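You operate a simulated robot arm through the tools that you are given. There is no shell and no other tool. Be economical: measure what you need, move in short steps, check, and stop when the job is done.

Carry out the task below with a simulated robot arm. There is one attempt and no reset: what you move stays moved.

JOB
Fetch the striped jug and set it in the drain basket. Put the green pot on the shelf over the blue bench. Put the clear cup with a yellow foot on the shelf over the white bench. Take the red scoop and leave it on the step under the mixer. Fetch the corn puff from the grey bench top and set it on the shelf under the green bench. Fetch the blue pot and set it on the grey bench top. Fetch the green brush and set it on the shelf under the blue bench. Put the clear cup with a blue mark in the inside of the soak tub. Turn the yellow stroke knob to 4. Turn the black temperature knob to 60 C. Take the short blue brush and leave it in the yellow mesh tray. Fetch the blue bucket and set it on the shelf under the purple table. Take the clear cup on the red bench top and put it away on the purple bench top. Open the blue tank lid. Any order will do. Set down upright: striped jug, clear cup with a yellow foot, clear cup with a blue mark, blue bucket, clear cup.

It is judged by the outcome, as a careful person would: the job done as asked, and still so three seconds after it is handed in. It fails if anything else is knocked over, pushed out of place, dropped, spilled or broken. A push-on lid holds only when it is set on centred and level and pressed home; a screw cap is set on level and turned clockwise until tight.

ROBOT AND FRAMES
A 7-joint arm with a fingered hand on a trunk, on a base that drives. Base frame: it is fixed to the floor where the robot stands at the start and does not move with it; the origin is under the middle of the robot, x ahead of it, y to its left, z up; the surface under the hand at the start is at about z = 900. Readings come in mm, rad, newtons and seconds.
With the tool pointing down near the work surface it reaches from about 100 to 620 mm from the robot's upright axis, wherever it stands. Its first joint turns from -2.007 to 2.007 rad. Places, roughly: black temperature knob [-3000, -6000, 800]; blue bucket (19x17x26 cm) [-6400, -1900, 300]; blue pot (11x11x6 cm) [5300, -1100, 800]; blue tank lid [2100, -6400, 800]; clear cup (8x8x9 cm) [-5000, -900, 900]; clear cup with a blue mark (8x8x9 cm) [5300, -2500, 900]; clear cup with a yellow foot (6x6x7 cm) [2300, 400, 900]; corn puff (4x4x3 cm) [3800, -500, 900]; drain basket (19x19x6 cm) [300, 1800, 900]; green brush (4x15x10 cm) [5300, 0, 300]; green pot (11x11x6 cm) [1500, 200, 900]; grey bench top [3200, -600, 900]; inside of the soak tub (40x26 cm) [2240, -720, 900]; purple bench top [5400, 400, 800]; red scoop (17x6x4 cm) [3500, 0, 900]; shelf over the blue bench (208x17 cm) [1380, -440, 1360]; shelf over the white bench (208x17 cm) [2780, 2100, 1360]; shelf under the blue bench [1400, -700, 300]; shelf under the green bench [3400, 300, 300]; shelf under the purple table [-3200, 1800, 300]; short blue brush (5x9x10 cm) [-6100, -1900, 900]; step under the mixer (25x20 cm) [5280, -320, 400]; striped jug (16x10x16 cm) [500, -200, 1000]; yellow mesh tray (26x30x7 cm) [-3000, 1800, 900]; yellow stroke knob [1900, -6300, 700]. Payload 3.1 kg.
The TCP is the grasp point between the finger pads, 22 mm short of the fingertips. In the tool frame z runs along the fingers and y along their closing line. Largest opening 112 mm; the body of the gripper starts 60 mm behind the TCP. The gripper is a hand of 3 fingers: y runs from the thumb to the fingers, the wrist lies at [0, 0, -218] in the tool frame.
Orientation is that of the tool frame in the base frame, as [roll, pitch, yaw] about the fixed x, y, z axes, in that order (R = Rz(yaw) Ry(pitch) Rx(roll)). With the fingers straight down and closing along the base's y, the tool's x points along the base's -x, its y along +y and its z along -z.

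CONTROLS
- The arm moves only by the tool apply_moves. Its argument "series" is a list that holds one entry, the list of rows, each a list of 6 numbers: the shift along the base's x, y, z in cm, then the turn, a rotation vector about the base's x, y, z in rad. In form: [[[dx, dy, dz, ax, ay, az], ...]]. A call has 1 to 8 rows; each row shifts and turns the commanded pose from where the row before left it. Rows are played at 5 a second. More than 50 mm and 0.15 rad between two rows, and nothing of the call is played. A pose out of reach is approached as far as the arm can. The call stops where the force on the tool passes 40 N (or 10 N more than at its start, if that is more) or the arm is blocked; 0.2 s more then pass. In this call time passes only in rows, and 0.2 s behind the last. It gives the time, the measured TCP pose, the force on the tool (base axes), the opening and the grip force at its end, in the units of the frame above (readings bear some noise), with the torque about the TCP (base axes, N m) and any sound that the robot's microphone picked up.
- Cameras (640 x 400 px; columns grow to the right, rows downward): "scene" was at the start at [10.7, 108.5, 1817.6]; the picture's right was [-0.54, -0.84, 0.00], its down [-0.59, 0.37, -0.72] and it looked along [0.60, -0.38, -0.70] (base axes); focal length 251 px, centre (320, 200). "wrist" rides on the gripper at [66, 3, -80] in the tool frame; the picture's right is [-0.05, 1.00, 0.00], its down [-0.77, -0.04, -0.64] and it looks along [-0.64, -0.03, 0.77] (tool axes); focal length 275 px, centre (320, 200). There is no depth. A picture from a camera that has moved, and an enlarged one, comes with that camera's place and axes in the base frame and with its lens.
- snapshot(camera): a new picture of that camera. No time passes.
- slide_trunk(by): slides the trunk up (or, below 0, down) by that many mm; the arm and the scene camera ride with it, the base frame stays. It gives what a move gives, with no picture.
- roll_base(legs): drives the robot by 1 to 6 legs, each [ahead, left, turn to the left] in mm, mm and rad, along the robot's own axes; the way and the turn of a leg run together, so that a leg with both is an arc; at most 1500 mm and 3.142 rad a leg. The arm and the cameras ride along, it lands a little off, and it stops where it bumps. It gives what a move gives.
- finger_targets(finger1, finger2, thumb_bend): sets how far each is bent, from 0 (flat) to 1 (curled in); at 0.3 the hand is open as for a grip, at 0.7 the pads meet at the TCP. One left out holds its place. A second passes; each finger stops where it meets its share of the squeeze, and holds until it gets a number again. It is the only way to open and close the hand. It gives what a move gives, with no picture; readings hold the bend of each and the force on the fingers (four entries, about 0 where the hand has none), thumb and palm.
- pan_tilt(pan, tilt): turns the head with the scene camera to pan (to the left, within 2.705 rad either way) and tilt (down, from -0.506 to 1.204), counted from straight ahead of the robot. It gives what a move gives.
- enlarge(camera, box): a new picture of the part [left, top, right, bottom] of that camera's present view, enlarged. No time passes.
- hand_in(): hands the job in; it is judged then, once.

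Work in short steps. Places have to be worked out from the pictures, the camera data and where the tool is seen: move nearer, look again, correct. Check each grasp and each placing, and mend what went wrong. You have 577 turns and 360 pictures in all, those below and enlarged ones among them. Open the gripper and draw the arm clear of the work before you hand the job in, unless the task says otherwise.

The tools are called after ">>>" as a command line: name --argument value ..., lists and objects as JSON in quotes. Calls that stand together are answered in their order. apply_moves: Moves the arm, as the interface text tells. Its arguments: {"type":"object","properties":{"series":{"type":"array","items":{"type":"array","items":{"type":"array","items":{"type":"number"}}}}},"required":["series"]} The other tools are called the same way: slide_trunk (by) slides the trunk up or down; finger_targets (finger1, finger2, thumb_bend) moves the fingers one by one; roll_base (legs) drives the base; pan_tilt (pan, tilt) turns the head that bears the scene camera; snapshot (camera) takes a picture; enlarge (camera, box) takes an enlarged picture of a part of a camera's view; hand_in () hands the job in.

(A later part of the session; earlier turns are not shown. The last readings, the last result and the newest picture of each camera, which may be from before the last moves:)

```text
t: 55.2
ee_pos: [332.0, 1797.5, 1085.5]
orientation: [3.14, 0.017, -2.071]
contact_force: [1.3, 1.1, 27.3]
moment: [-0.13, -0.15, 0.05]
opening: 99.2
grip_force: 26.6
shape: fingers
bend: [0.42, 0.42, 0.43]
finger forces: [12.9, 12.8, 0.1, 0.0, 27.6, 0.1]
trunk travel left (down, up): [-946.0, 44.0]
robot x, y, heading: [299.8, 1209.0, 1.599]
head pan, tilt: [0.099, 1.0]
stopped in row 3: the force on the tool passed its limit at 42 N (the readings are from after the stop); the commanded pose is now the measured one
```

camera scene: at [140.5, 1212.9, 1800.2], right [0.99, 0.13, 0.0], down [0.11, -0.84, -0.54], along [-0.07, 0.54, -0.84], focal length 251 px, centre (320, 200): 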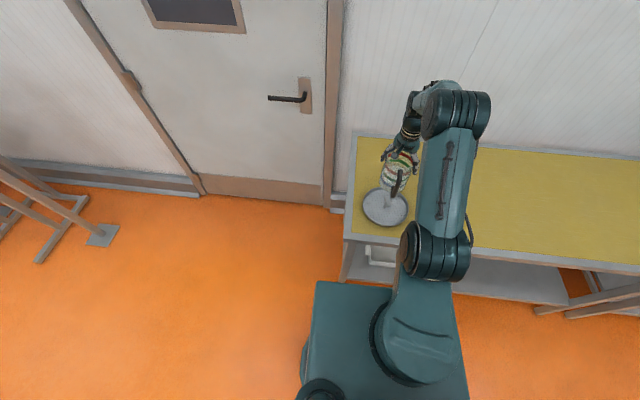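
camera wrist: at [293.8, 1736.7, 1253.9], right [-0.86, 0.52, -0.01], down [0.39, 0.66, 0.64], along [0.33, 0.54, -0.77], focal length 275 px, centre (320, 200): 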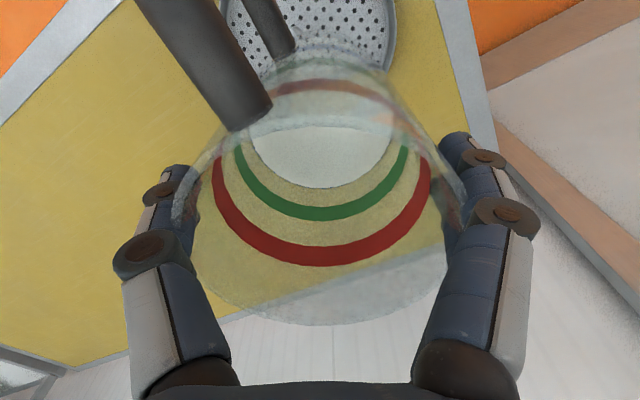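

The T-bar is solid (contact at TCP 1086). The dish rim is low (~11 mm), so standing the jug beside the bar with its outer edge on the rim gives only a slight tilt and a wide support. I raise, shift to the +x side of the bar, tilt the hand ~0.17 rad to match, then lower.

>>> apply_moves --series '[[[0, 0, 2, 0, 0, 0], [1.8, -0.5, 1, 0, -0.06, 0], [1.8, -0.5, 0, 0, -0.06, 0], [1.8, -0.4, 0, 0, -0.05, 0]]]'

>>> enlarge --camera "scene" --box '[340, 120, 440, 240]'

>>> snapshot --camera "wrist"

```text
t: 56.2
ee_pos: [386.1, 1782.9, 1113.4]
orientation: [-2.988, 0.092, -2.064]
contact_force: [-0.1, -0.2, -2.9]
moment: [0.0, 0.03, 0.01]
opening: 98.3
grip_force: 24.4
shape: fingers
bend: [0.42, 0.42, 0.42]
finger forces: [12.2, 12.3, 0.1, 0.0, 23.8, 0.0]
trunk travel left (down, up): [-946.0, 44.0]
robot x, y, heading: [302.3, 1209.6, 1.6]
head pan, tilt: [0.099, 1.0]
```

```text
3.33 times, centred on (390, 180) of scene
camera zoom: at [142.1, 1212.7, 1800.3], right [0.99, 0.13, 0.0], down [0.11, -0.84, -0.54], along [-0.07, 0.54, -0.84], focal length 837 px, centre (87, 267)
```

zoom: 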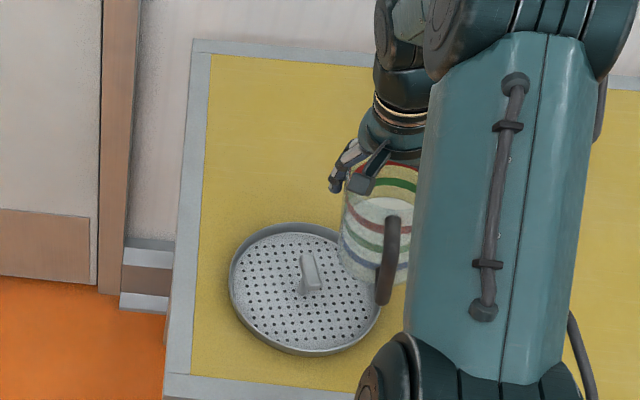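

```text
326 pictures are left
camera wrist: at [336.2, 1725.1, 1187.3], right [-0.84, 0.52, -0.15], down [0.28, 0.65, 0.7], along [0.46, 0.55, -0.7], focal length 275 px, centre (320, 200)
```

wrist: 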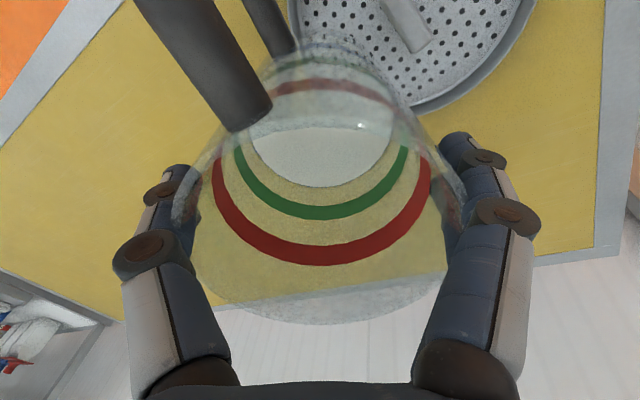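

Tilt looks right. Lower to contact.

>>> apply_moves --series '[[[0, 0, -3, 0, 0, 0], [0, 0, -2, 0, 0, 0], [0, 0, -0.7, 0, 0, 0], [0, 0, -0.5, 0, 0, 0], [0, 0, -0.4, 0, 0, 0], [0, 0, -0.4, 0, 0, 0], [0, 0, -0.4, 0, 0, 0]]]'

>>> enlarge --camera "scene" --box '[340, 120, 440, 240]'

```text
t: 57.8
ee_pos: [381.3, 1782.5, 1048.5]
orientation: [-2.996, 0.106, -2.057]
contact_force: [-3.7, -6.5, 34.0]
moment: [-0.04, -0.29, -0.01]
opening: 98.8
grip_force: 26.6
shape: fingers
bend: [0.42, 0.42, 0.43]
finger forces: [11.7, 12.2, 0.0, 0.0, 29.3, 0.0]
trunk travel left (down, up): [-946.0, 44.0]
robot x, y, heading: [300.9, 1210.9, 1.6]
head pan, tilt: [0.099, 1.0]
stopped in row 7: the force on the tool passed its limit at 44 N (the readings are from after the stop); the commanded pose is now the measured one
```

```text
3.33 times, centred on (390, 180) of scene
camera zoom: at [139.2, 1203.2, 1800.4], right [0.99, 0.13, 0.0], down [0.11, -0.83, -0.54], along [-0.07, 0.54, -0.84], focal length 837 px, centre (87, 267)
```

zoom: 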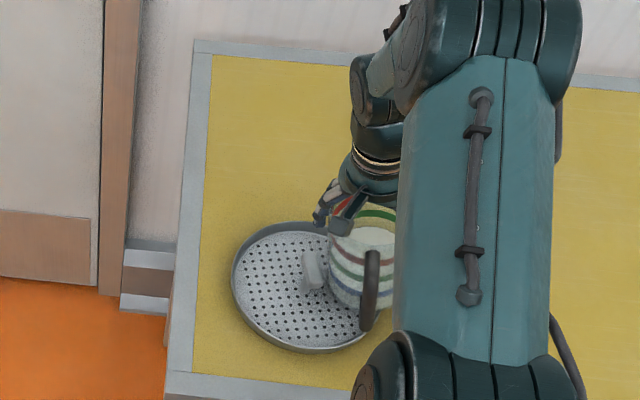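

In contact on the rim and floor. Release gently.

>>> finger_targets --finger1 0.38 --finger2 0.38 --thumb_bend 0.38

>>> finger_targets --finger1 0.25 --finger2 0.25 --thumb_bend 0.25

>>> snapshot --camera "wrist"

```text
t: 58.8
ee_pos: [382.3, 1782.9, 1045.2]
orientation: [-2.993, 0.103, -2.057]
contact_force: [-6.8, -3.6, 30.3]
moment: [0.03, -0.14, 0.02]
opening: 106.0
grip_force: 15.5
shape: fingers
bend: [0.37, 0.37, 0.38]
finger forces: [7.1, 7.5, 0.0, 0.0, 16.5, 0.1]
trunk travel left (down, up): [-946.0, 44.0]
robot x, y, heading: [297.5, 1207.8, 1.594]
head pan, tilt: [0.099, 1.0]
```

```text
t: 59.8
ee_pos: [383.9, 1784.3, 1042.4]
orientation: [-2.994, 0.1, -2.059]
contact_force: [0.0, -2.8, 7.4]
moment: [-0.05, -0.3, -0.09]
opening: 124.6
grip_force: 4.3
shape: fingers
bend: [0.25, 0.25, 0.25]
finger forces: [0.2, 0.5, 0.1, 0.0, 8.3, 0.0]
trunk travel left (down, up): [-946.0, 44.0]
robot x, y, heading: [296.2, 1207.1, 1.596]
head pan, tilt: [0.099, 1.0]
```

```text
324 pictures are left
camera wrist: at [334.6, 1725.4, 1116.9], right [-0.84, 0.52, -0.14], down [0.28, 0.65, 0.71], along [0.46, 0.56, -0.69], focal length 275 px, centre (320, 200)
```

wrist: 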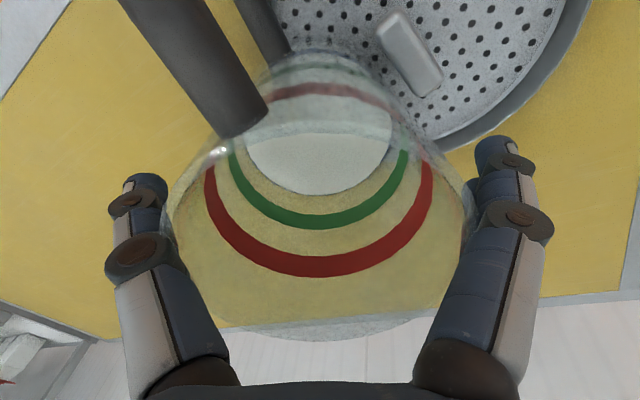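

Thumb still presses slightly; shift the hand 3 mm outward then withdraw along the tool axis.

>>> apply_moves --series '[[[0.25, -0.14, 0.3, 0, 0, 0]]]'

>>> apply_moves --series '[[[-0.35, 0, 2, 0, 0, 0], [-0.35, 0, 2, 0, 0, 0], [-0.5, 0, 3, 0, 0, 0], [-0.5, 0, 3, 0, 0, 0]]]'

>>> snapshot --camera "wrist"

>>> enlarge --camera "scene" --box '[340, 120, 440, 240]'

```text
t: 60.1
ee_pos: [386.3, 1785.7, 1046.6]
orientation: [-2.995, 0.1, -2.058]
contact_force: [-0.3, -0.9, 0.2]
moment: [0.03, 0.02, -0.02]
opening: 122.0
grip_force: 1.6
shape: fingers
bend: [0.25, 0.25, 0.25]
finger forces: [0.7, 0.8, 0.0, 0.0, 2.1, 0.0]
trunk travel left (down, up): [-946.0, 44.0]
robot x, y, heading: [299.8, 1204.3, 1.602]
head pan, tilt: [0.099, 1.0]
```

```text
t: 61.1
ee_pos: [367.6, 1781.6, 1144.7]
orientation: [-2.994, 0.1, -2.061]
contact_force: [-0.3, -0.8, -0.3]
moment: [0.01, 0.02, 0.02]
opening: 121.2
grip_force: 0.1
shape: fingers
bend: [0.25, 0.25, 0.25]
finger forces: [0.0, 0.0, 0.0, 0.0, 0.1, 0.1]
trunk travel left (down, up): [-946.0, 44.0]
robot x, y, heading: [297.9, 1208.2, 1.597]
head pan, tilt: [0.099, 1.0]
```

```text
323 pictures are left
camera wrist: at [319.2, 1723.6, 1219.8], right [-0.84, 0.52, -0.14], down [0.28, 0.65, 0.71], along [0.46, 0.56, -0.69], focal length 275 px, centre (320, 200)
```

wrist: 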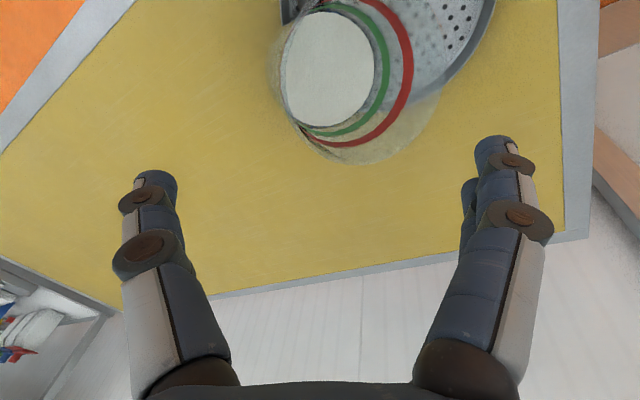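

```text
3.33 times, centred on (390, 180) of scene
camera zoom: at [140.6, 1210.9, 1800.2], right [0.99, 0.13, 0.0], down [0.11, -0.83, -0.54], along [-0.07, 0.54, -0.84], focal length 837 px, centre (87, 267)
```

zoom: 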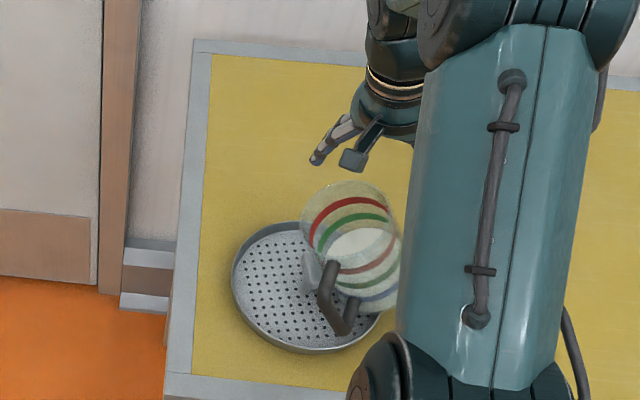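

The jug settled with a ~24° lean — too much to count as upright, so the rim is higher than I judged. I'll regrasp it with a matching tilt; first align the hand.

>>> apply_moves --series '[[[-2, 0, 1, 0, -0.11, 0], [-2, 0, 1, 0, -0.11, 0]]]'

>>> snapshot --camera "wrist"

>>> enlarge --camera "scene" --box '[340, 120, 440, 240]'

```text
t: 61.8
ee_pos: [327.3, 1783.9, 1165.7]
orientation: [-2.791, 0.2, -2.029]
contact_force: [-0.3, 0.4, 0.1]
moment: [0.0, -0.03, 0.02]
opening: 120.9
grip_force: 0.1
shape: fingers
bend: [0.25, 0.25, 0.25]
finger forces: [0.0, 0.0, 0.0, 0.0, 0.0, 0.0]
trunk travel left (down, up): [-946.0, 44.0]
robot x, y, heading: [299.4, 1204.1, 1.597]
head pan, tilt: [0.099, 1.0]
```

```text
321 pictures are left
camera wrist: at [263.9, 1724.8, 1226.9], right [-0.79, 0.52, -0.33], down [0.12, 0.65, 0.75], along [0.6, 0.56, -0.57], focal length 275 px, centre (320, 200)
```

wrist: 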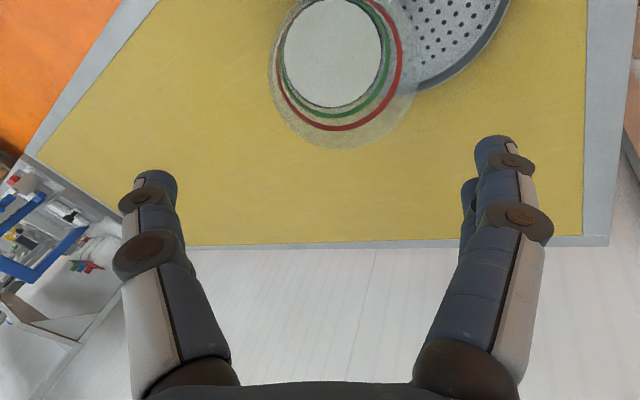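

```text
3.33 times, centred on (390, 180) of scene
camera zoom: at [138.6, 1211.6, 1800.0], right [0.99, 0.13, 0.0], down [0.11, -0.83, -0.54], along [-0.07, 0.54, -0.84], focal length 837 px, centre (87, 267)
```

zoom: 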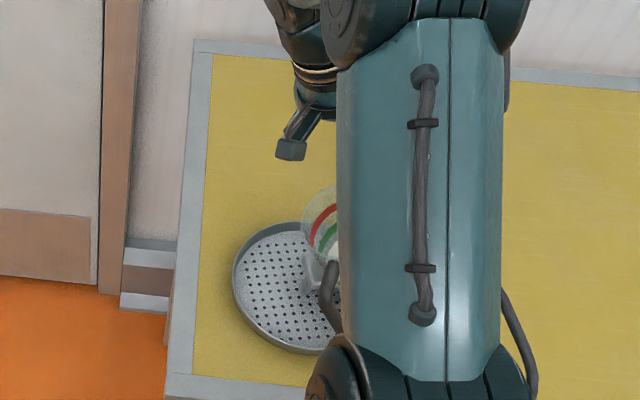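

The tilt matches well; the jug axis is off by ~17 mm in both tool x and y. Correct laterally, then advance along the tool axis part way.

>>> apply_moves --series '[[[-2.15, -0.6, -0.9, 0, 0, 0], [1.0, 0, -2.4, 0, 0, 0], [1.0, 0, -2.4, 0, 0, 0]]]'

>>> snapshot --camera "wrist"

```text
t: 62.5
ee_pos: [329.8, 1778.3, 1108.3]
orientation: [-2.796, 0.199, -2.029]
contact_force: [-0.1, -0.4, -0.5]
moment: [0.0, 0.02, 0.01]
opening: 121.0
grip_force: 0.0
shape: fingers
bend: [0.25, 0.25, 0.25]
finger forces: [0.1, 0.0, 0.0, 0.0, 0.1, 0.0]
trunk travel left (down, up): [-946.0, 44.0]
robot x, y, heading: [299.8, 1208.4, 1.596]
head pan, tilt: [0.099, 1.0]
```

```text
319 pictures are left
camera wrist: at [266.5, 1719.7, 1169.8], right [-0.79, 0.52, -0.32], down [0.12, 0.65, 0.75], along [0.6, 0.56, -0.58], focal length 275 px, centre (320, 200)
```

wrist: 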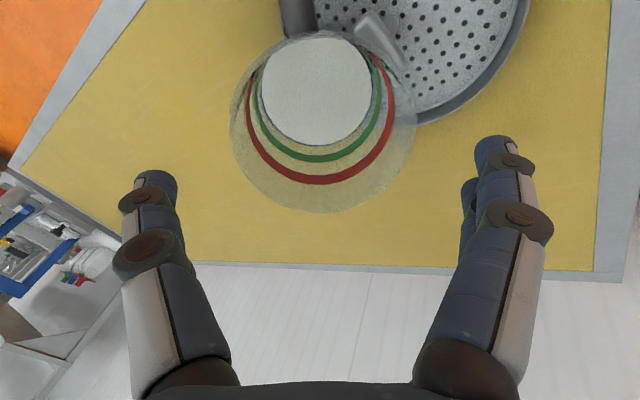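

Nearly centred; a 6 mm tool-x correction and ~88 mm further along the axis.

>>> apply_moves --series '[[[-0.3, -0.5, -0.1, 0, 0, 0], [1.1, 0.05, -2.75, 0, 0, 0], [1.1, 0.05, -2.75, 0, 0, 0], [0.8, 0.05, -1.8, 0, 0, 0], [0.4, 0, -0.9, 0, 0, 0]]]'

>>> snapshot --camera "wrist"

```text
t: 63.8
ee_pos: [355.9, 1773.2, 1028.7]
orientation: [-2.796, 0.206, -2.028]
contact_force: [-3.5, -1.9, 26.0]
moment: [-0.21, -0.57, -0.23]
opening: 126.9
grip_force: 11.1
shape: fingers
bend: [0.25, 0.24, 0.25]
finger forces: [0.0, 3.8, 0.0, 0.0, 18.4, 0.0]
trunk travel left (down, up): [-946.0, 44.0]
robot x, y, heading: [297.6, 1210.7, 1.599]
head pan, tilt: [0.099, 1.0]
```

```text
318 pictures are left
camera wrist: at [292.9, 1713.9, 1090.1], right [-0.79, 0.52, -0.32], down [0.11, 0.65, 0.76], along [0.6, 0.56, -0.57], focal length 275 px, centre (320, 200)
```

wrist: 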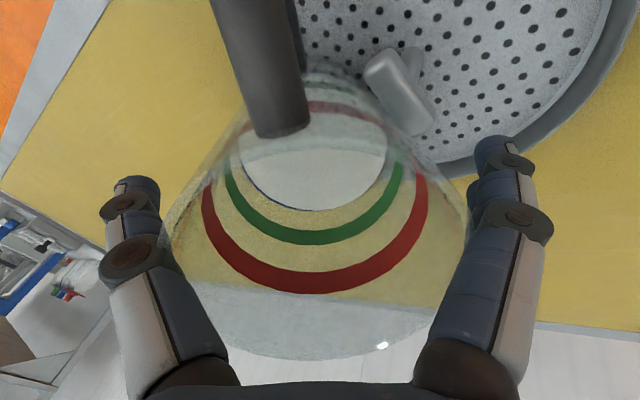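

Slightly too deep and pressing; back off 6 mm along the axis and close.

>>> apply_moves --series '[[[-0.25, 0, 0.6, 0, 0, 0]]]'

>>> finger_targets --finger1 0.45 --finger2 0.45 --thumb_bend 0.45

>>> apply_moves --series '[[[-0.8, 0, 2, 0, 0, 0], [-1, 0, 2.5, 0, 0, 0], [-1, 0, 2.5, 0, 0, 0], [0, 0, 3, 0, 0, 0]]]'

>>> snapshot --camera "wrist"

```text
t: 64.2
ee_pos: [356.1, 1774.2, 1030.4]
orientation: [-2.795, 0.199, -2.03]
contact_force: [-1.3, -2.7, 8.9]
moment: [-0.05, -0.19, -0.09]
opening: 125.1
grip_force: 6.4
shape: fingers
bend: [0.25, 0.24, 0.25]
finger forces: [0.0, 3.1, 0.0, 0.0, 9.9, 0.0]
trunk travel left (down, up): [-946.0, 44.0]
robot x, y, heading: [301.1, 1203.9, 1.601]
head pan, tilt: [0.099, 1.0]
```

```text
t: 65.2
ee_pos: [356.3, 1773.1, 1031.7]
orientation: [-2.794, 0.2, -2.03]
contact_force: [-0.8, -3.0, 8.7]
moment: [-0.04, -0.17, -0.09]
opening: 92.1
grip_force: 27.9
shape: fingers
bend: [0.43, 0.4, 0.44]
finger forces: [7.1, 18.7, 0.1, 0.1, 30.8, 0.0]
trunk travel left (down, up): [-946.0, 44.0]
robot x, y, heading: [298.4, 1206.6, 1.595]
head pan, tilt: [0.099, 1.0]
```

```text
t: 66.2
ee_pos: [328.5, 1774.9, 1132.7]
orientation: [-2.796, 0.2, -2.028]
contact_force: [0.8, -0.3, -3.6]
moment: [-0.01, 0.08, -0.02]
opening: 91.0
grip_force: 28.2
shape: fingers
bend: [0.43, 0.4, 0.44]
finger forces: [9.1, 20.3, 0.0, 0.1, 26.4, 0.0]
trunk travel left (down, up): [-946.0, 44.0]
robot x, y, heading: [301.0, 1206.6, 1.601]
head pan, tilt: [0.099, 1.0]
```

```text
317 pictures are left
camera wrist: at [265.4, 1715.8, 1195.0], right [-0.79, 0.52, -0.32], down [0.12, 0.65, 0.75], along [0.6, 0.56, -0.58], focal length 275 px, centre (320, 200)
```

wrist: 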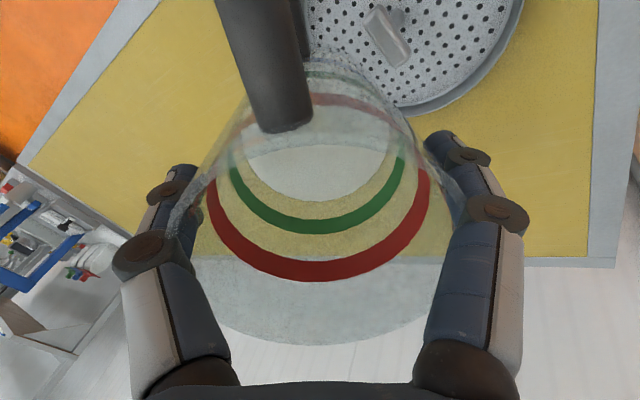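

Lifted. I level the hand, and set the jug back on the bench to regrasp it centred.

>>> apply_moves --series '[[[4, -0.5, 1, 0, 0.13, 0], [4, -0.5, 0, 0, 0.13, 0], [4, -0.5, 0, 0, 0.13, 0], [4, -0.5, 0, 0, 0, 0], [1.5, -0.5, 0, 0, 0, 0], [0, 0, -3, 0, 0, 0], [0, 0, -3, 0, 0, 0]]]'

>>> apply_moves --series '[[[0, 0, -1.5, 0, 0, 0], [0, 0, -1, 0, 0, 0], [0, 0, -0.5, 0, 0, 0], [0, 0, -0.4, 0, 0, 0], [0, 0, -0.4, 0, 0, 0], [0, 0, -0.4, 0, 0, 0]]]'

>>> snapshot --camera "wrist"

```text
t: 67.8
ee_pos: [505.5, 1750.3, 1081.3]
orientation: [3.141, 0.018, -2.068]
contact_force: [0.2, -0.2, -3.3]
moment: [0.0, 0.02, 0.0]
opening: 90.4
grip_force: 26.5
shape: fingers
bend: [0.43, 0.4, 0.44]
finger forces: [8.1, 19.1, 0.1, 0.0, 25.8, 0.0]
trunk travel left (down, up): [-946.0, 44.0]
robot x, y, heading: [300.5, 1207.4, 1.599]
head pan, tilt: [0.099, 1.0]
```

```text
t: 69.2
ee_pos: [503.6, 1750.4, 1038.0]
orientation: [3.14, 0.018, -2.068]
contact_force: [-0.7, 0.5, -3.8]
moment: [0.01, 0.02, 0.01]
opening: 90.2
grip_force: 26.4
shape: fingers
bend: [0.43, 0.4, 0.44]
finger forces: [7.7, 18.7, 0.1, 0.0, 26.4, 0.0]
trunk travel left (down, up): [-946.0, 44.0]
robot x, y, heading: [299.1, 1209.0, 1.597]
head pan, tilt: [0.099, 1.0]
```

```text
316 pictures are left
camera wrist: at [467.2, 1691.2, 1119.8], right [-0.86, 0.52, 0.0], down [0.39, 0.65, 0.65], along [0.33, 0.56, -0.76], focal length 275 px, centre (320, 200)
```

wrist: 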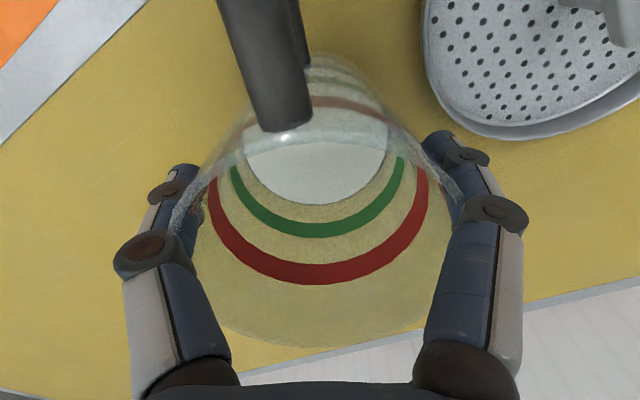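

Not yet in contact; lower further in fine steps.

>>> apply_moves --series '[[[0, 0, -0.4, 0, 0, 0], [0, 0, -0.4, 0, 0, 0], [0, 0, -0.4, 0, 0, 0], [0, 0, -0.4, 0, 0, 0]]]'

```text
t: 70.2
ee_pos: [502.8, 1747.4, 1028.2]
orientation: [3.138, 0.029, -2.069]
contact_force: [2.9, 2.6, 33.4]
moment: [0.01, 0.08, -0.01]
opening: 90.0
grip_force: 30.9
shape: fingers
bend: [0.44, 0.41, 0.44]
finger forces: [7.7, 21.9, 0.0, 0.1, 32.0, 0.0]
trunk travel left (down, up): [-946.0, 44.0]
robot x, y, heading: [300.6, 1207.3, 1.595]
head pan, tilt: [0.099, 1.0]
```

>>> finger_targets --finger1 0.25 --finger2 0.25 --thumb_bend 0.25

>>> apply_moves --series '[[[0, 0, 2, 0, -0.02, 0], [0, 0, 4, 0, 0, 0], [0, 0, 4, 0, 0, 0], [0, 0, 4, 0, 0, 0], [0, 0, 3, 0, 0, 0]]]'

>>> enlarge --camera "wrist" --box '[220, 0, 420, 180]'

```text
t: 71.2
ee_pos: [503.0, 1747.3, 1023.8]
orientation: [3.141, 0.021, -2.069]
contact_force: [4.6, 2.3, 18.2]
moment: [-0.16, -0.19, 0.01]
opening: 124.9
grip_force: 8.8
shape: fingers
bend: [0.25, 0.25, 0.25]
finger forces: [0.1, 5.5, 0.1, 0.1, 12.3, 0.0]
trunk travel left (down, up): [-946.0, 44.0]
robot x, y, heading: [300.6, 1204.3, 1.598]
head pan, tilt: [0.099, 1.0]
```

```text
t: 72.3
ee_pos: [502.2, 1751.8, 1191.8]
orientation: [-3.124, 0.029, -2.066]
contact_force: [0.3, -0.5, 0.5]
moment: [0.0, 0.02, 0.01]
opening: 120.5
grip_force: 0.0
shape: fingers
bend: [0.25, 0.25, 0.25]
finger forces: [0.0, 0.1, 0.1, 0.0, 0.0, 0.0]
trunk travel left (down, up): [-946.0, 44.0]
robot x, y, heading: [297.4, 1207.4, 1.597]
head pan, tilt: [0.099, 1.0]
```

```text
2.22 times, centred on (320, 90) of wrist
camera zoom: at [464.2, 1692.3, 1272.5], right [-0.86, 0.52, -0.01], down [0.38, 0.65, 0.66], along [0.35, 0.56, -0.75], focal length 612 px, centre (320, 444)
```

zoom: 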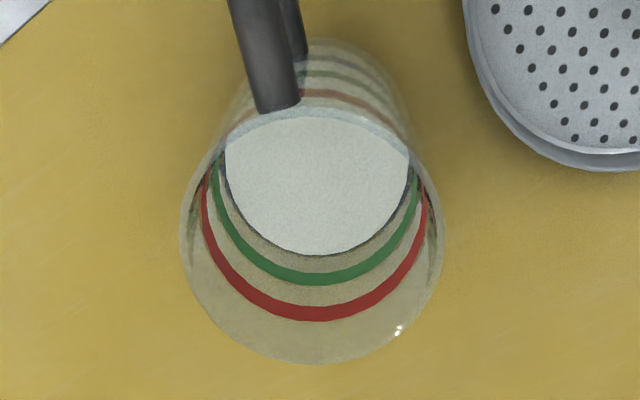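

Jug axis is ~(515,1764), hand at (502,1752). Correct position and the small tilt, check again.

>>> apply_moves --series '[[[1.3, 1.2, 0, -0.017, 0.03, 0]]]'

>>> enlarge --camera "wrist" --box '[220, 0, 420, 180]'

```text
t: 72.8
ee_pos: [516.7, 1763.8, 1191.6]
orientation: [3.14, -0.004, -2.07]
contact_force: [0.1, -0.2, -0.3]
moment: [-0.04, 0.0, 0.02]
opening: 120.6
grip_force: 0.0
shape: fingers
bend: [0.25, 0.25, 0.25]
finger forces: [0.0, 0.0, 0.1, 0.0, 0.0, 0.0]
trunk travel left (down, up): [-946.0, 44.0]
robot x, y, heading: [302.6, 1209.8, 1.599]
head pan, tilt: [0.099, 1.0]
```

```text
2.22 times, centred on (320, 90) of wrist
camera zoom: at [481.8, 1705.5, 1273.8], right [-0.86, 0.52, 0.0], down [0.4, 0.66, 0.63], along [0.33, 0.54, -0.77], focal length 612 px, centre (320, 444)
```

zoom: 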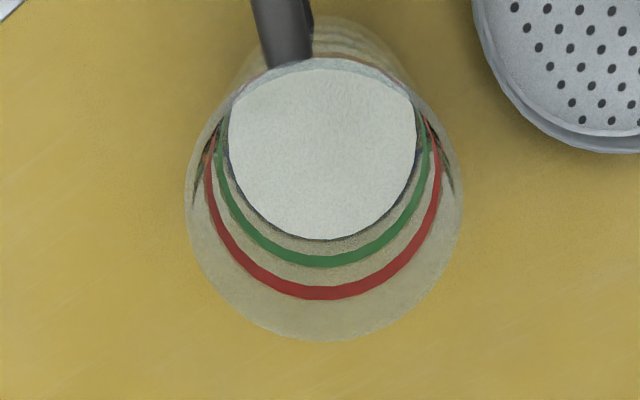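

Centred now. Descend and grasp.

>>> apply_moves --series '[[[0.05, 0.1, -4, 0, 0, 0], [0, 0, -4, 0, 0, 0], [0, 0, -4, 0, 0, 0], [0, 0, -2.5, 0, 0, 0], [0, 0, -1.3, 0, 0, 0]]]'

>>> finger_targets --finger1 0.45 --finger2 0.45 --thumb_bend 0.45

>>> apply_moves --series '[[[0, 0, 2, 0, 0, 0], [0, 0, 4, 0, 0, 0], [0, 0, 4, 0, 0, 0], [0, 0, 2, 0, 0, 0]]]'

>>> apply_moves --series '[[[-4, 0.4, 0, 0, 0, 0], [-4, 0.4, 0, 0, 0, 0], [-4, 0.4, 0, 0, 0, 0], [-4, 0.4, 0, 0, 0, 0]]]'

>>> apply_moves --series '[[[-0.7, 0, 0, 0, 0, 0]]]'

```text
t: 74.0
ee_pos: [518.2, 1762.6, 1034.2]
orientation: [3.139, 0.0, -2.065]
contact_force: [-0.6, 0.6, 0.8]
moment: [0.02, -0.03, 0.02]
opening: 120.6
grip_force: 0.5
shape: fingers
bend: [0.25, 0.24, 0.25]
finger forces: [0.0, 0.6, 0.0, 0.1, 0.0, 0.0]
trunk travel left (down, up): [-946.0, 44.0]
robot x, y, heading: [298.7, 1207.9, 1.597]
head pan, tilt: [0.099, 1.0]
```

```text
t: 75.0
ee_pos: [516.6, 1763.4, 1034.1]
orientation: [3.138, 0.001, -2.067]
contact_force: [-2.2, 1.6, 2.6]
moment: [0.17, 0.24, 0.0]
opening: 90.3
grip_force: 19.7
shape: fingers
bend: [0.42, 0.39, 0.42]
finger forces: [7.3, 14.3, 0.0, 0.0, 17.9, 0.0]
trunk travel left (down, up): [-946.0, 44.0]
robot x, y, heading: [304.9, 1203.3, 1.601]
head pan, tilt: [0.099, 1.0]
```

```text
t: 76.0
ee_pos: [516.6, 1762.5, 1154.3]
orientation: [3.14, -0.002, -2.068]
contact_force: [0.0, 0.6, -3.4]
moment: [0.01, 0.01, 0.02]
opening: 89.8
grip_force: 19.1
shape: fingers
bend: [0.42, 0.39, 0.42]
finger forces: [6.6, 12.6, 0.0, 0.0, 18.9, 0.0]
trunk travel left (down, up): [-946.0, 44.0]
robot x, y, heading: [299.4, 1208.0, 1.598]
head pan, tilt: [0.099, 1.0]
```

```text
t: 77.0
ee_pos: [355.5, 1778.8, 1156.5]
orientation: [3.141, -0.001, -2.068]
contact_force: [-0.2, -0.6, -2.7]
moment: [-0.01, -0.03, -0.02]
opening: 89.6
grip_force: 18.5
shape: fingers
bend: [0.42, 0.4, 0.42]
finger forces: [6.6, 12.5, 0.0, 0.1, 18.5, 0.1]
trunk travel left (down, up): [-946.0, 44.0]
robot x, y, heading: [300.9, 1210.9, 1.595]
head pan, tilt: [0.099, 1.0]
```

```text
t: 77.3
ee_pos: [348.9, 1778.3, 1154.4]
orientation: [3.14, -0.003, -2.066]
contact_force: [0.2, -0.2, -3.8]
moment: [0.01, 0.0, -0.02]
opening: 89.7
grip_force: 18.6
shape: fingers
bend: [0.42, 0.4, 0.42]
finger forces: [6.5, 12.6, 0.1, 0.0, 18.7, 0.0]
trunk travel left (down, up): [-946.0, 44.0]
robot x, y, heading: [301.1, 1202.3, 1.603]
head pan, tilt: [0.099, 1.0]
```

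CoM appears very near the TCP now. Take several readings to average it while moving over the bar.

>>> apply_moves --series '[[[-1.0, 0.3, 0, 0, 0, 0]]]'

>>> apply_moves --series '[[[0, 0, -1, 0, 0, 0]]]'

>>> apply_moves --series '[[[0, 0, -1, 0, 0, 0]]]'

>>> apply_moves --series '[[[0, 0, -1, 0, 0, 0]]]'

>>> apply_moves --series '[[[0, 0, -1, 0, 0, 0]]]'

>>> apply_moves --series '[[[0, 0, -0.7, 0, 0, 0]]]'

>>> apply_moves --series '[[[0, 0, -0.3, 0, 0, 0]]]'

>>> apply_moves --series '[[[0, 0, 0, 0, 0, 0]]]'

>>> enlarge --camera "scene" --box '[340, 120, 440, 240]'

>>> snapshot --camera "wrist"

```text
t: 77.8
ee_pos: [337.8, 1782.5, 1154.3]
orientation: [3.14, -0.002, -2.066]
contact_force: [0.6, -0.1, -3.4]
moment: [0.03, 0.01, 0.01]
opening: 89.5
grip_force: 18.7
shape: fingers
bend: [0.42, 0.4, 0.42]
finger forces: [6.5, 12.6, 0.0, 0.0, 18.5, 0.0]
trunk travel left (down, up): [-946.0, 44.0]
robot x, y, heading: [298.6, 1207.2, 1.599]
head pan, tilt: [0.099, 1.0]
```

```text
t: 78.2
ee_pos: [339.7, 1781.6, 1144.6]
orientation: [3.14, -0.002, -2.068]
contact_force: [0.7, 0.8, -3.1]
moment: [0.0, -0.03, 0.01]
opening: 89.7
grip_force: 18.4
shape: fingers
bend: [0.42, 0.4, 0.42]
finger forces: [6.5, 12.4, 0.0, 0.0, 18.5, 0.1]
trunk travel left (down, up): [-946.0, 44.0]
robot x, y, heading: [300.5, 1206.6, 1.594]
head pan, tilt: [0.099, 1.0]
```

```text
t: 78.5
ee_pos: [339.5, 1782.3, 1135.5]
orientation: [3.139, -0.003, -2.067]
contact_force: [0.0, -0.7, -3.3]
moment: [0.01, 0.02, 0.01]
opening: 89.6
grip_force: 18.3
shape: fingers
bend: [0.42, 0.4, 0.42]
finger forces: [6.5, 12.5, 0.1, 0.0, 18.4, 0.0]
trunk travel left (down, up): [-946.0, 44.0]
robot x, y, heading: [298.9, 1210.3, 1.594]
head pan, tilt: [0.099, 1.0]
```

```text
t: 79.0
ee_pos: [339.8, 1783.0, 1125.1]
orientation: [3.139, -0.002, -2.068]
contact_force: [-0.1, -0.2, -3.6]
moment: [-0.01, 0.01, 0.0]
opening: 89.8
grip_force: 19.1
shape: fingers
bend: [0.42, 0.4, 0.42]
finger forces: [6.5, 12.3, 0.1, 0.0, 18.4, 0.0]
trunk travel left (down, up): [-946.0, 44.0]
robot x, y, heading: [299.9, 1206.5, 1.598]
head pan, tilt: [0.099, 1.0]
```

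```text
t: 79.3
ee_pos: [339.5, 1781.6, 1114.1]
orientation: [3.14, 0.0, -2.068]
contact_force: [-0.2, -0.2, -3.7]
moment: [0.03, -0.02, -0.01]
opening: 89.7
grip_force: 18.9
shape: fingers
bend: [0.42, 0.4, 0.42]
finger forces: [6.5, 12.3, 0.0, 0.1, 18.3, 0.1]
trunk travel left (down, up): [-946.0, 44.0]
robot x, y, heading: [304.9, 1206.2, 1.598]
head pan, tilt: [0.099, 1.0]
```

```text
t: 79.8
ee_pos: [339.6, 1781.9, 1107.7]
orientation: [3.14, -0.002, -2.066]
contact_force: [0.2, -0.2, -3.9]
moment: [0.01, 0.01, 0.0]
opening: 89.9
grip_force: 18.6
shape: fingers
bend: [0.42, 0.4, 0.42]
finger forces: [6.4, 12.5, 0.0, 0.0, 18.3, 0.1]
trunk travel left (down, up): [-946.0, 44.0]
robot x, y, heading: [299.8, 1205.5, 1.598]
head pan, tilt: [0.099, 1.0]
```

```text
t: 80.2
ee_pos: [338.8, 1782.3, 1105.0]
orientation: [3.14, -0.002, -2.068]
contact_force: [0.3, -0.3, -4.3]
moment: [0.03, 0.02, 0.0]
opening: 89.8
grip_force: 18.6
shape: fingers
bend: [0.42, 0.4, 0.42]
finger forces: [6.4, 12.4, 0.0, 0.0, 18.3, 0.0]
trunk travel left (down, up): [-946.0, 44.0]
robot x, y, heading: [300.6, 1207.5, 1.597]
head pan, tilt: [0.099, 1.0]
```

```text
t: 80.5
ee_pos: [338.1, 1782.4, 1104.6]
orientation: [3.141, -0.004, -2.067]
contact_force: [-0.2, 1.0, -4.1]
moment: [0.04, 0.0, 0.0]
opening: 89.8
grip_force: 18.9
shape: fingers
bend: [0.42, 0.4, 0.42]
finger forces: [6.5, 12.4, 0.0, 0.0, 18.3, 0.1]
trunk travel left (down, up): [-946.0, 44.0]
robot x, y, heading: [299.6, 1209.2, 1.601]
head pan, tilt: [0.099, 1.0]
```

```text
3.33 times, centred on (390, 180) of scene
camera zoom: at [141.3, 1212.5, 1800.3], right [0.99, 0.13, 0.0], down [0.11, -0.84, -0.54], along [-0.07, 0.54, -0.84], focal length 837 px, centre (87, 267)
```

zoom: 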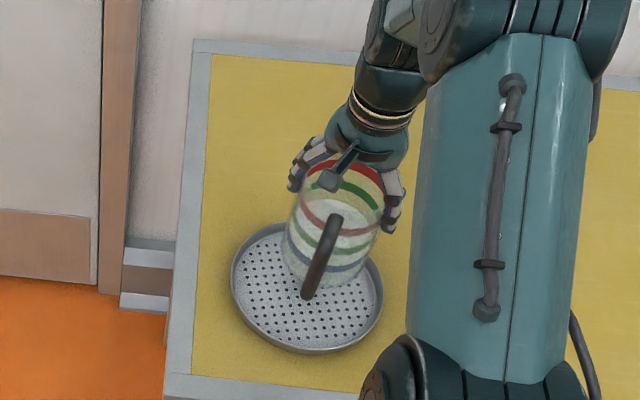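

```text
312 pictures are left
camera wrist: at [304.2, 1724.3, 1187.5], right [-0.86, 0.52, 0.0], down [0.4, 0.66, 0.63], along [0.33, 0.54, -0.77], focal length 275 px, centre (320, 200)
```

wrist: 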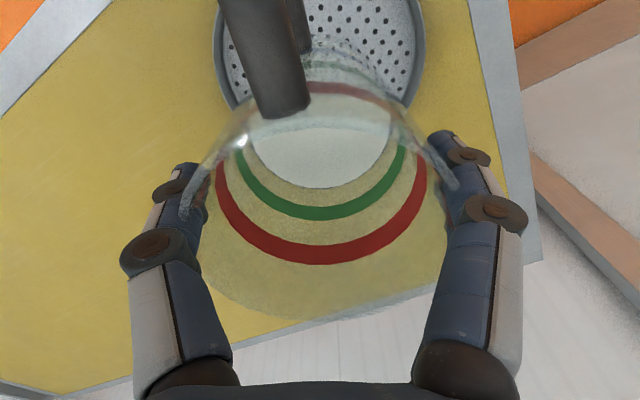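

CoM ≈ TCP + (0,-4 mm), bar centre x ≈ 337. Lower in fine steps to contact.

>>> apply_moves --series '[[[0, 0, -0.5, 0, 0, 0], [0, 0, -0.4, 0, 0, 0], [0, 0, -0.3, 0, 0, 0]]]'

>>> apply_moves --series '[[[0, 0, -0.2, 0, 0, 0], [0, 0, -0.2, 0, 0, 0]]]'

```text
t: 81.3
ee_pos: [340.5, 1782.4, 1092.3]
orientation: [3.139, -0.001, -2.068]
contact_force: [1.7, 0.8, -2.9]
moment: [0.06, -0.03, 0.0]
opening: 89.8
grip_force: 18.6
shape: fingers
bend: [0.42, 0.4, 0.42]
finger forces: [6.5, 12.5, 0.1, 0.1, 18.3, 0.1]
trunk travel left (down, up): [-946.0, 44.0]
robot x, y, heading: [300.3, 1207.6, 1.596]
head pan, tilt: [0.099, 1.0]
```

```text
t: 82.0
ee_pos: [340.6, 1781.1, 1089.6]
orientation: [3.14, 0.002, -2.068]
contact_force: [0.9, 2.2, 7.3]
moment: [0.0, -0.03, 0.03]
opening: 90.1
grip_force: 20.0
shape: fingers
bend: [0.42, 0.4, 0.42]
finger forces: [6.6, 13.7, 0.0, 0.0, 19.2, 0.0]
trunk travel left (down, up): [-946.0, 44.0]
robot x, y, heading: [302.3, 1209.1, 1.596]
head pan, tilt: [0.099, 1.0]
```

Resting on the bar with a light load. Open gradually and watch.

>>> finger_targets --finger1 0.37 --finger2 0.36 --thumb_bend 0.37

>>> finger_targets --finger1 0.33 --finger2 0.32 --thumb_bend 0.33

>>> snapshot --camera "wrist"

>>> enlarge --camera "scene" --box '[340, 120, 440, 240]'

```text
t: 83.0
ee_pos: [341.5, 1781.0, 1089.4]
orientation: [3.14, -0.001, -2.068]
contact_force: [0.7, 2.2, 10.3]
moment: [0.01, -0.03, 0.01]
opening: 97.5
grip_force: 6.8
shape: fingers
bend: [0.37, 0.34, 0.37]
finger forces: [1.3, 6.2, 0.1, 0.0, 6.3, 0.0]
trunk travel left (down, up): [-946.0, 44.0]
robot x, y, heading: [300.1, 1207.5, 1.596]
head pan, tilt: [0.099, 1.0]
```

```text
t: 84.0
ee_pos: [339.2, 1780.2, 1088.6]
orientation: [3.14, -0.001, -2.069]
contact_force: [-0.2, 1.2, 3.3]
moment: [0.03, 0.0, -0.05]
opening: 104.5
grip_force: 2.5
shape: fingers
bend: [0.33, 0.31, 0.33]
finger forces: [0.0, 3.1, 0.0, 0.1, 1.7, 0.0]
trunk travel left (down, up): [-946.0, 44.0]
robot x, y, heading: [300.1, 1210.8, 1.599]
head pan, tilt: [0.099, 1.0]
```

```text
311 pictures are left
camera wrist: at [304.7, 1723.6, 1171.7], right [-0.86, 0.52, 0.0], down [0.4, 0.66, 0.64], along [0.33, 0.54, -0.77], focal length 275 px, centre (320, 200)
```

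wrist: 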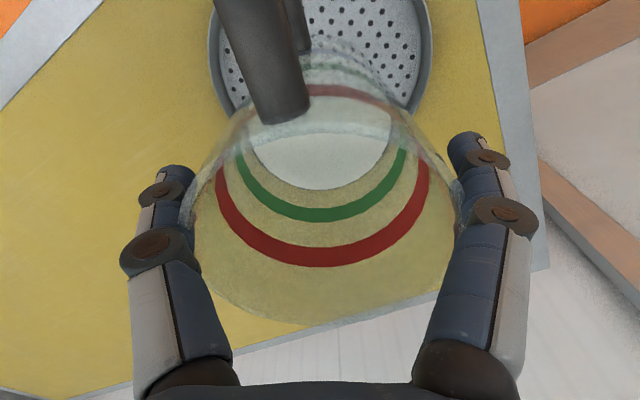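

```text
3.33 times, centred on (390, 180) of scene
camera zoom: at [141.2, 1211.4, 1800.3], right [0.99, 0.13, 0.0], down [0.11, -0.83, -0.54], along [-0.07, 0.54, -0.84], focal length 837 px, centre (87, 267)
```

zoom: 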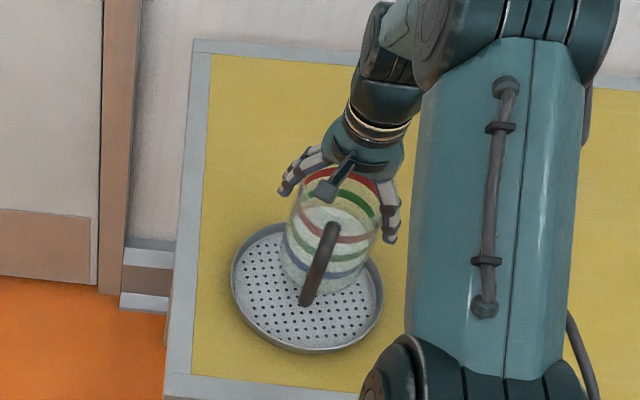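

Still level. Open more while still surrounding it.

>>> finger_targets --finger1 0.28 --finger2 0.27 --thumb_bend 0.28

>>> finger_targets --finger1 0.22 --finger2 0.2 --thumb_bend 0.22

>>> snapshot --camera "wrist"

```text
t: 85.0
ee_pos: [341.5, 1782.3, 1090.3]
orientation: [3.141, -0.001, -2.066]
contact_force: [-0.1, -0.9, -0.6]
moment: [0.04, 0.04, -0.03]
opening: 114.9
grip_force: 0.2
shape: fingers
bend: [0.28, 0.27, 0.28]
finger forces: [0.0, 0.0, 0.1, 0.0, 0.4, 0.0]
trunk travel left (down, up): [-946.0, 44.0]
robot x, y, heading: [302.0, 1207.6, 1.597]
head pan, tilt: [0.099, 1.0]
```

```text
t: 86.0
ee_pos: [339.8, 1781.9, 1089.7]
orientation: [3.14, -0.002, -2.067]
contact_force: [0.0, 0.0, -0.6]
moment: [0.0, 0.01, -0.01]
opening: 125.2
grip_force: 0.0
shape: fingers
bend: [0.22, 0.2, 0.22]
finger forces: [0.0, 0.0, 0.0, 0.0, 0.0, 0.0]
trunk travel left (down, up): [-946.0, 44.0]
robot x, y, heading: [300.6, 1203.3, 1.597]
head pan, tilt: [0.099, 1.0]
```

```text
309 pictures are left
camera wrist: at [304.7, 1723.9, 1171.6], right [-0.86, 0.52, 0.0], down [0.4, 0.66, 0.63], along [0.33, 0.54, -0.77], focal length 275 px, centre (320, 200)
```

wrist: 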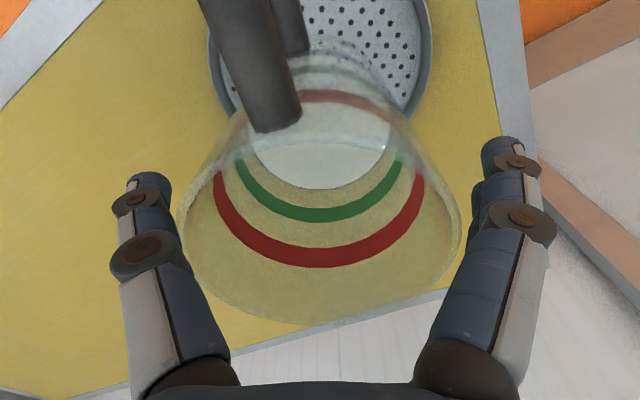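

The jug stands free on its own. Withdraw straight up and verify.

>>> apply_moves --series '[[[0, 0, 1, 0, 0, 0], [0, 0, 2, 0, 0, 0], [0, 0, 3, 0, 0, 0], [0, 0, 4, 0, 0, 0], [0, 0, 4, 0, 0, 0]]]'

>>> apply_moves --series '[[[0, -4, 3, 0, 0, 0], [0, -4, 3, 0, 0, 0], [0, -4, 2, 0, 0, 0], [0, -4, 0, 0, 0, 0]]]'

>>> snapshot --camera "scene"

```text
t: 87.2
ee_pos: [340.0, 1781.8, 1231.1]
orientation: [3.141, 0.0, -2.068]
contact_force: [-0.4, -0.4, 0.3]
moment: [0.01, 0.01, 0.03]
opening: 125.6
grip_force: 0.0
shape: fingers
bend: [0.22, 0.2, 0.22]
finger forces: [0.0, 0.0, 0.0, 0.0, 0.0, 0.1]
trunk travel left (down, up): [-946.0, 44.0]
robot x, y, heading: [305.2, 1205.3, 1.603]
head pan, tilt: [0.099, 1.0]
```

```text
t: 88.2
ee_pos: [341.5, 1621.8, 1310.4]
orientation: [3.14, 0.001, -2.068]
contact_force: [0.7, -0.9, 0.0]
moment: [0.02, 0.0, -0.01]
opening: 125.5
grip_force: 0.1
shape: fingers
bend: [0.22, 0.2, 0.22]
finger forces: [0.0, 0.1, 0.0, 0.0, 0.0, 0.1]
trunk travel left (down, up): [-946.0, 44.0]
robot x, y, heading: [304.0, 1209.4, 1.599]
head pan, tilt: [0.099, 1.0]
```

```text
308 pictures are left
camera scene: at [141.6, 1208.3, 1800.3], right [0.99, 0.13, 0.0], down [0.11, -0.83, -0.54], along [-0.07, 0.54, -0.84], focal length 251 px, centre (320, 200)
```

scene: 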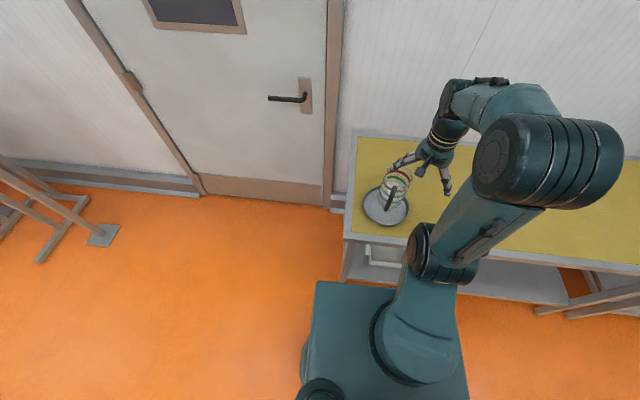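

The jug stands upright in the basket. Next: recover the fallen box. Drive back west of the benches, facing +x.

>>> roll_base --legs '[[-300, 0, 0], [0, 720, 0], [-1290, 0, 0], [0, 0, -1.6]]'

>>> pan_tilt --pan 0.15 --tilt 1.0

>>> snapshot --camera "scene"

```text
t: 103.8
ee_pos: [48.3, -465.9, 1308.9]
orientation: [3.139, -0.002, 2.62]
contact_force: [0.6, 0.3, 0.5]
moment: [-0.03, 0.04, 0.03]
opening: 125.4
grip_force: 0.2
shape: fingers
bend: [0.22, 0.2, 0.22]
finger forces: [0.1, 0.1, 0.0, 0.0, 0.1, 0.0]
trunk travel left (down, up): [-946.0, 44.0]
robot x, y, heading: [-368.3, -413.6, 0.005]
head pan, tilt: [0.099, 1.0]
```

```text
t: 104.4
ee_pos: [47.8, -465.4, 1307.9]
orientation: [3.139, -0.001, 2.619]
contact_force: [-0.5, 0.8, 0.5]
moment: [-0.01, 0.01, -0.04]
opening: 125.3
grip_force: 0.0
shape: fingers
bend: [0.22, 0.2, 0.22]
finger forces: [0.0, 0.0, 0.0, 0.0, 0.0, 0.0]
trunk travel left (down, up): [-946.0, 44.0]
robot x, y, heading: [-369.0, -414.8, 0.007]
head pan, tilt: [0.15, 1.0]
```

```text
307 pictures are left
camera scene: at [-357.1, -252.2, 1800.3], right [0.15, -0.99, 0.0], down [-0.83, -0.13, -0.54], along [0.53, 0.08, -0.84], focal length 251 px, centre (320, 200)
```

scene: 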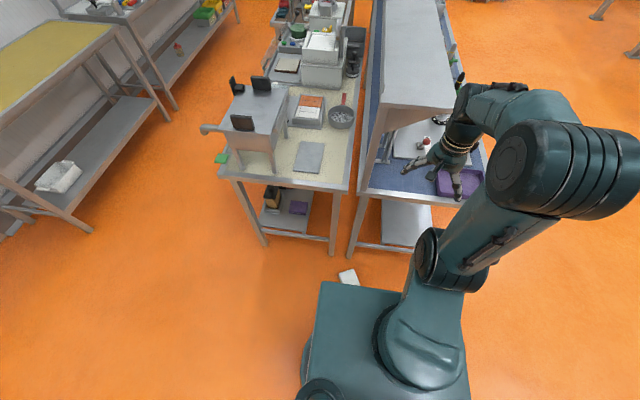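

The box lies ~520 mm ahead near (150,-375). Lower the trunk and look with the wrist camera.

>>> slide_trunk --by -600

>>> snapshot --camera "wrist"

>>> snapshot --camera "scene"

```text
refused: -600 is not a number from -400 to 400
```

```text
306 pictures are left
camera wrist: at [-8.5, -431.5, 1390.5], right [0.54, 0.84, 0.0], down [0.65, -0.42, 0.64], along [0.54, -0.34, -0.77], focal length 275 px, centre (320, 200)
```

wrist: 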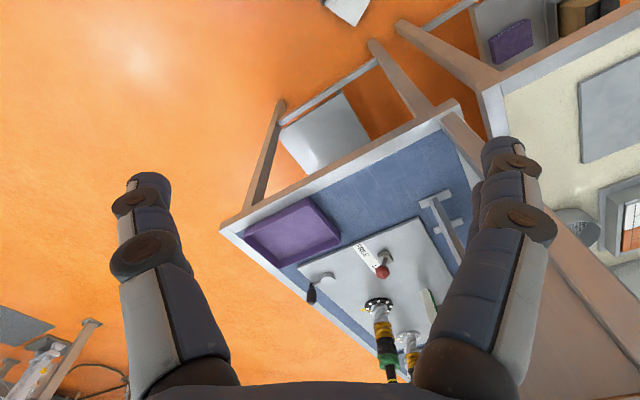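

```text
305 pictures are left
camera scene: at [-357.1, -252.2, 1800.3], right [0.15, -0.99, 0.0], down [-0.83, -0.13, -0.54], along [0.53, 0.08, -0.84], focal length 251 px, centre (320, 200)
```

scene: 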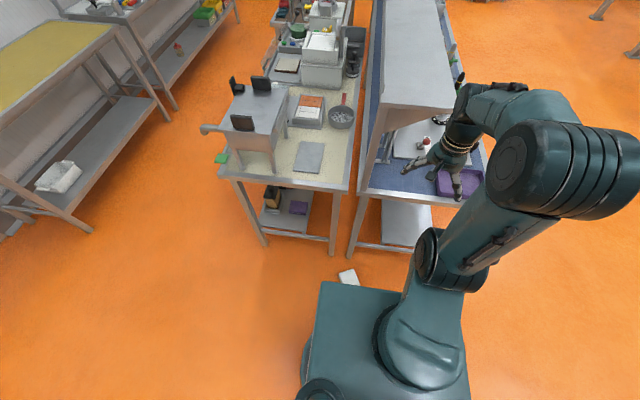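

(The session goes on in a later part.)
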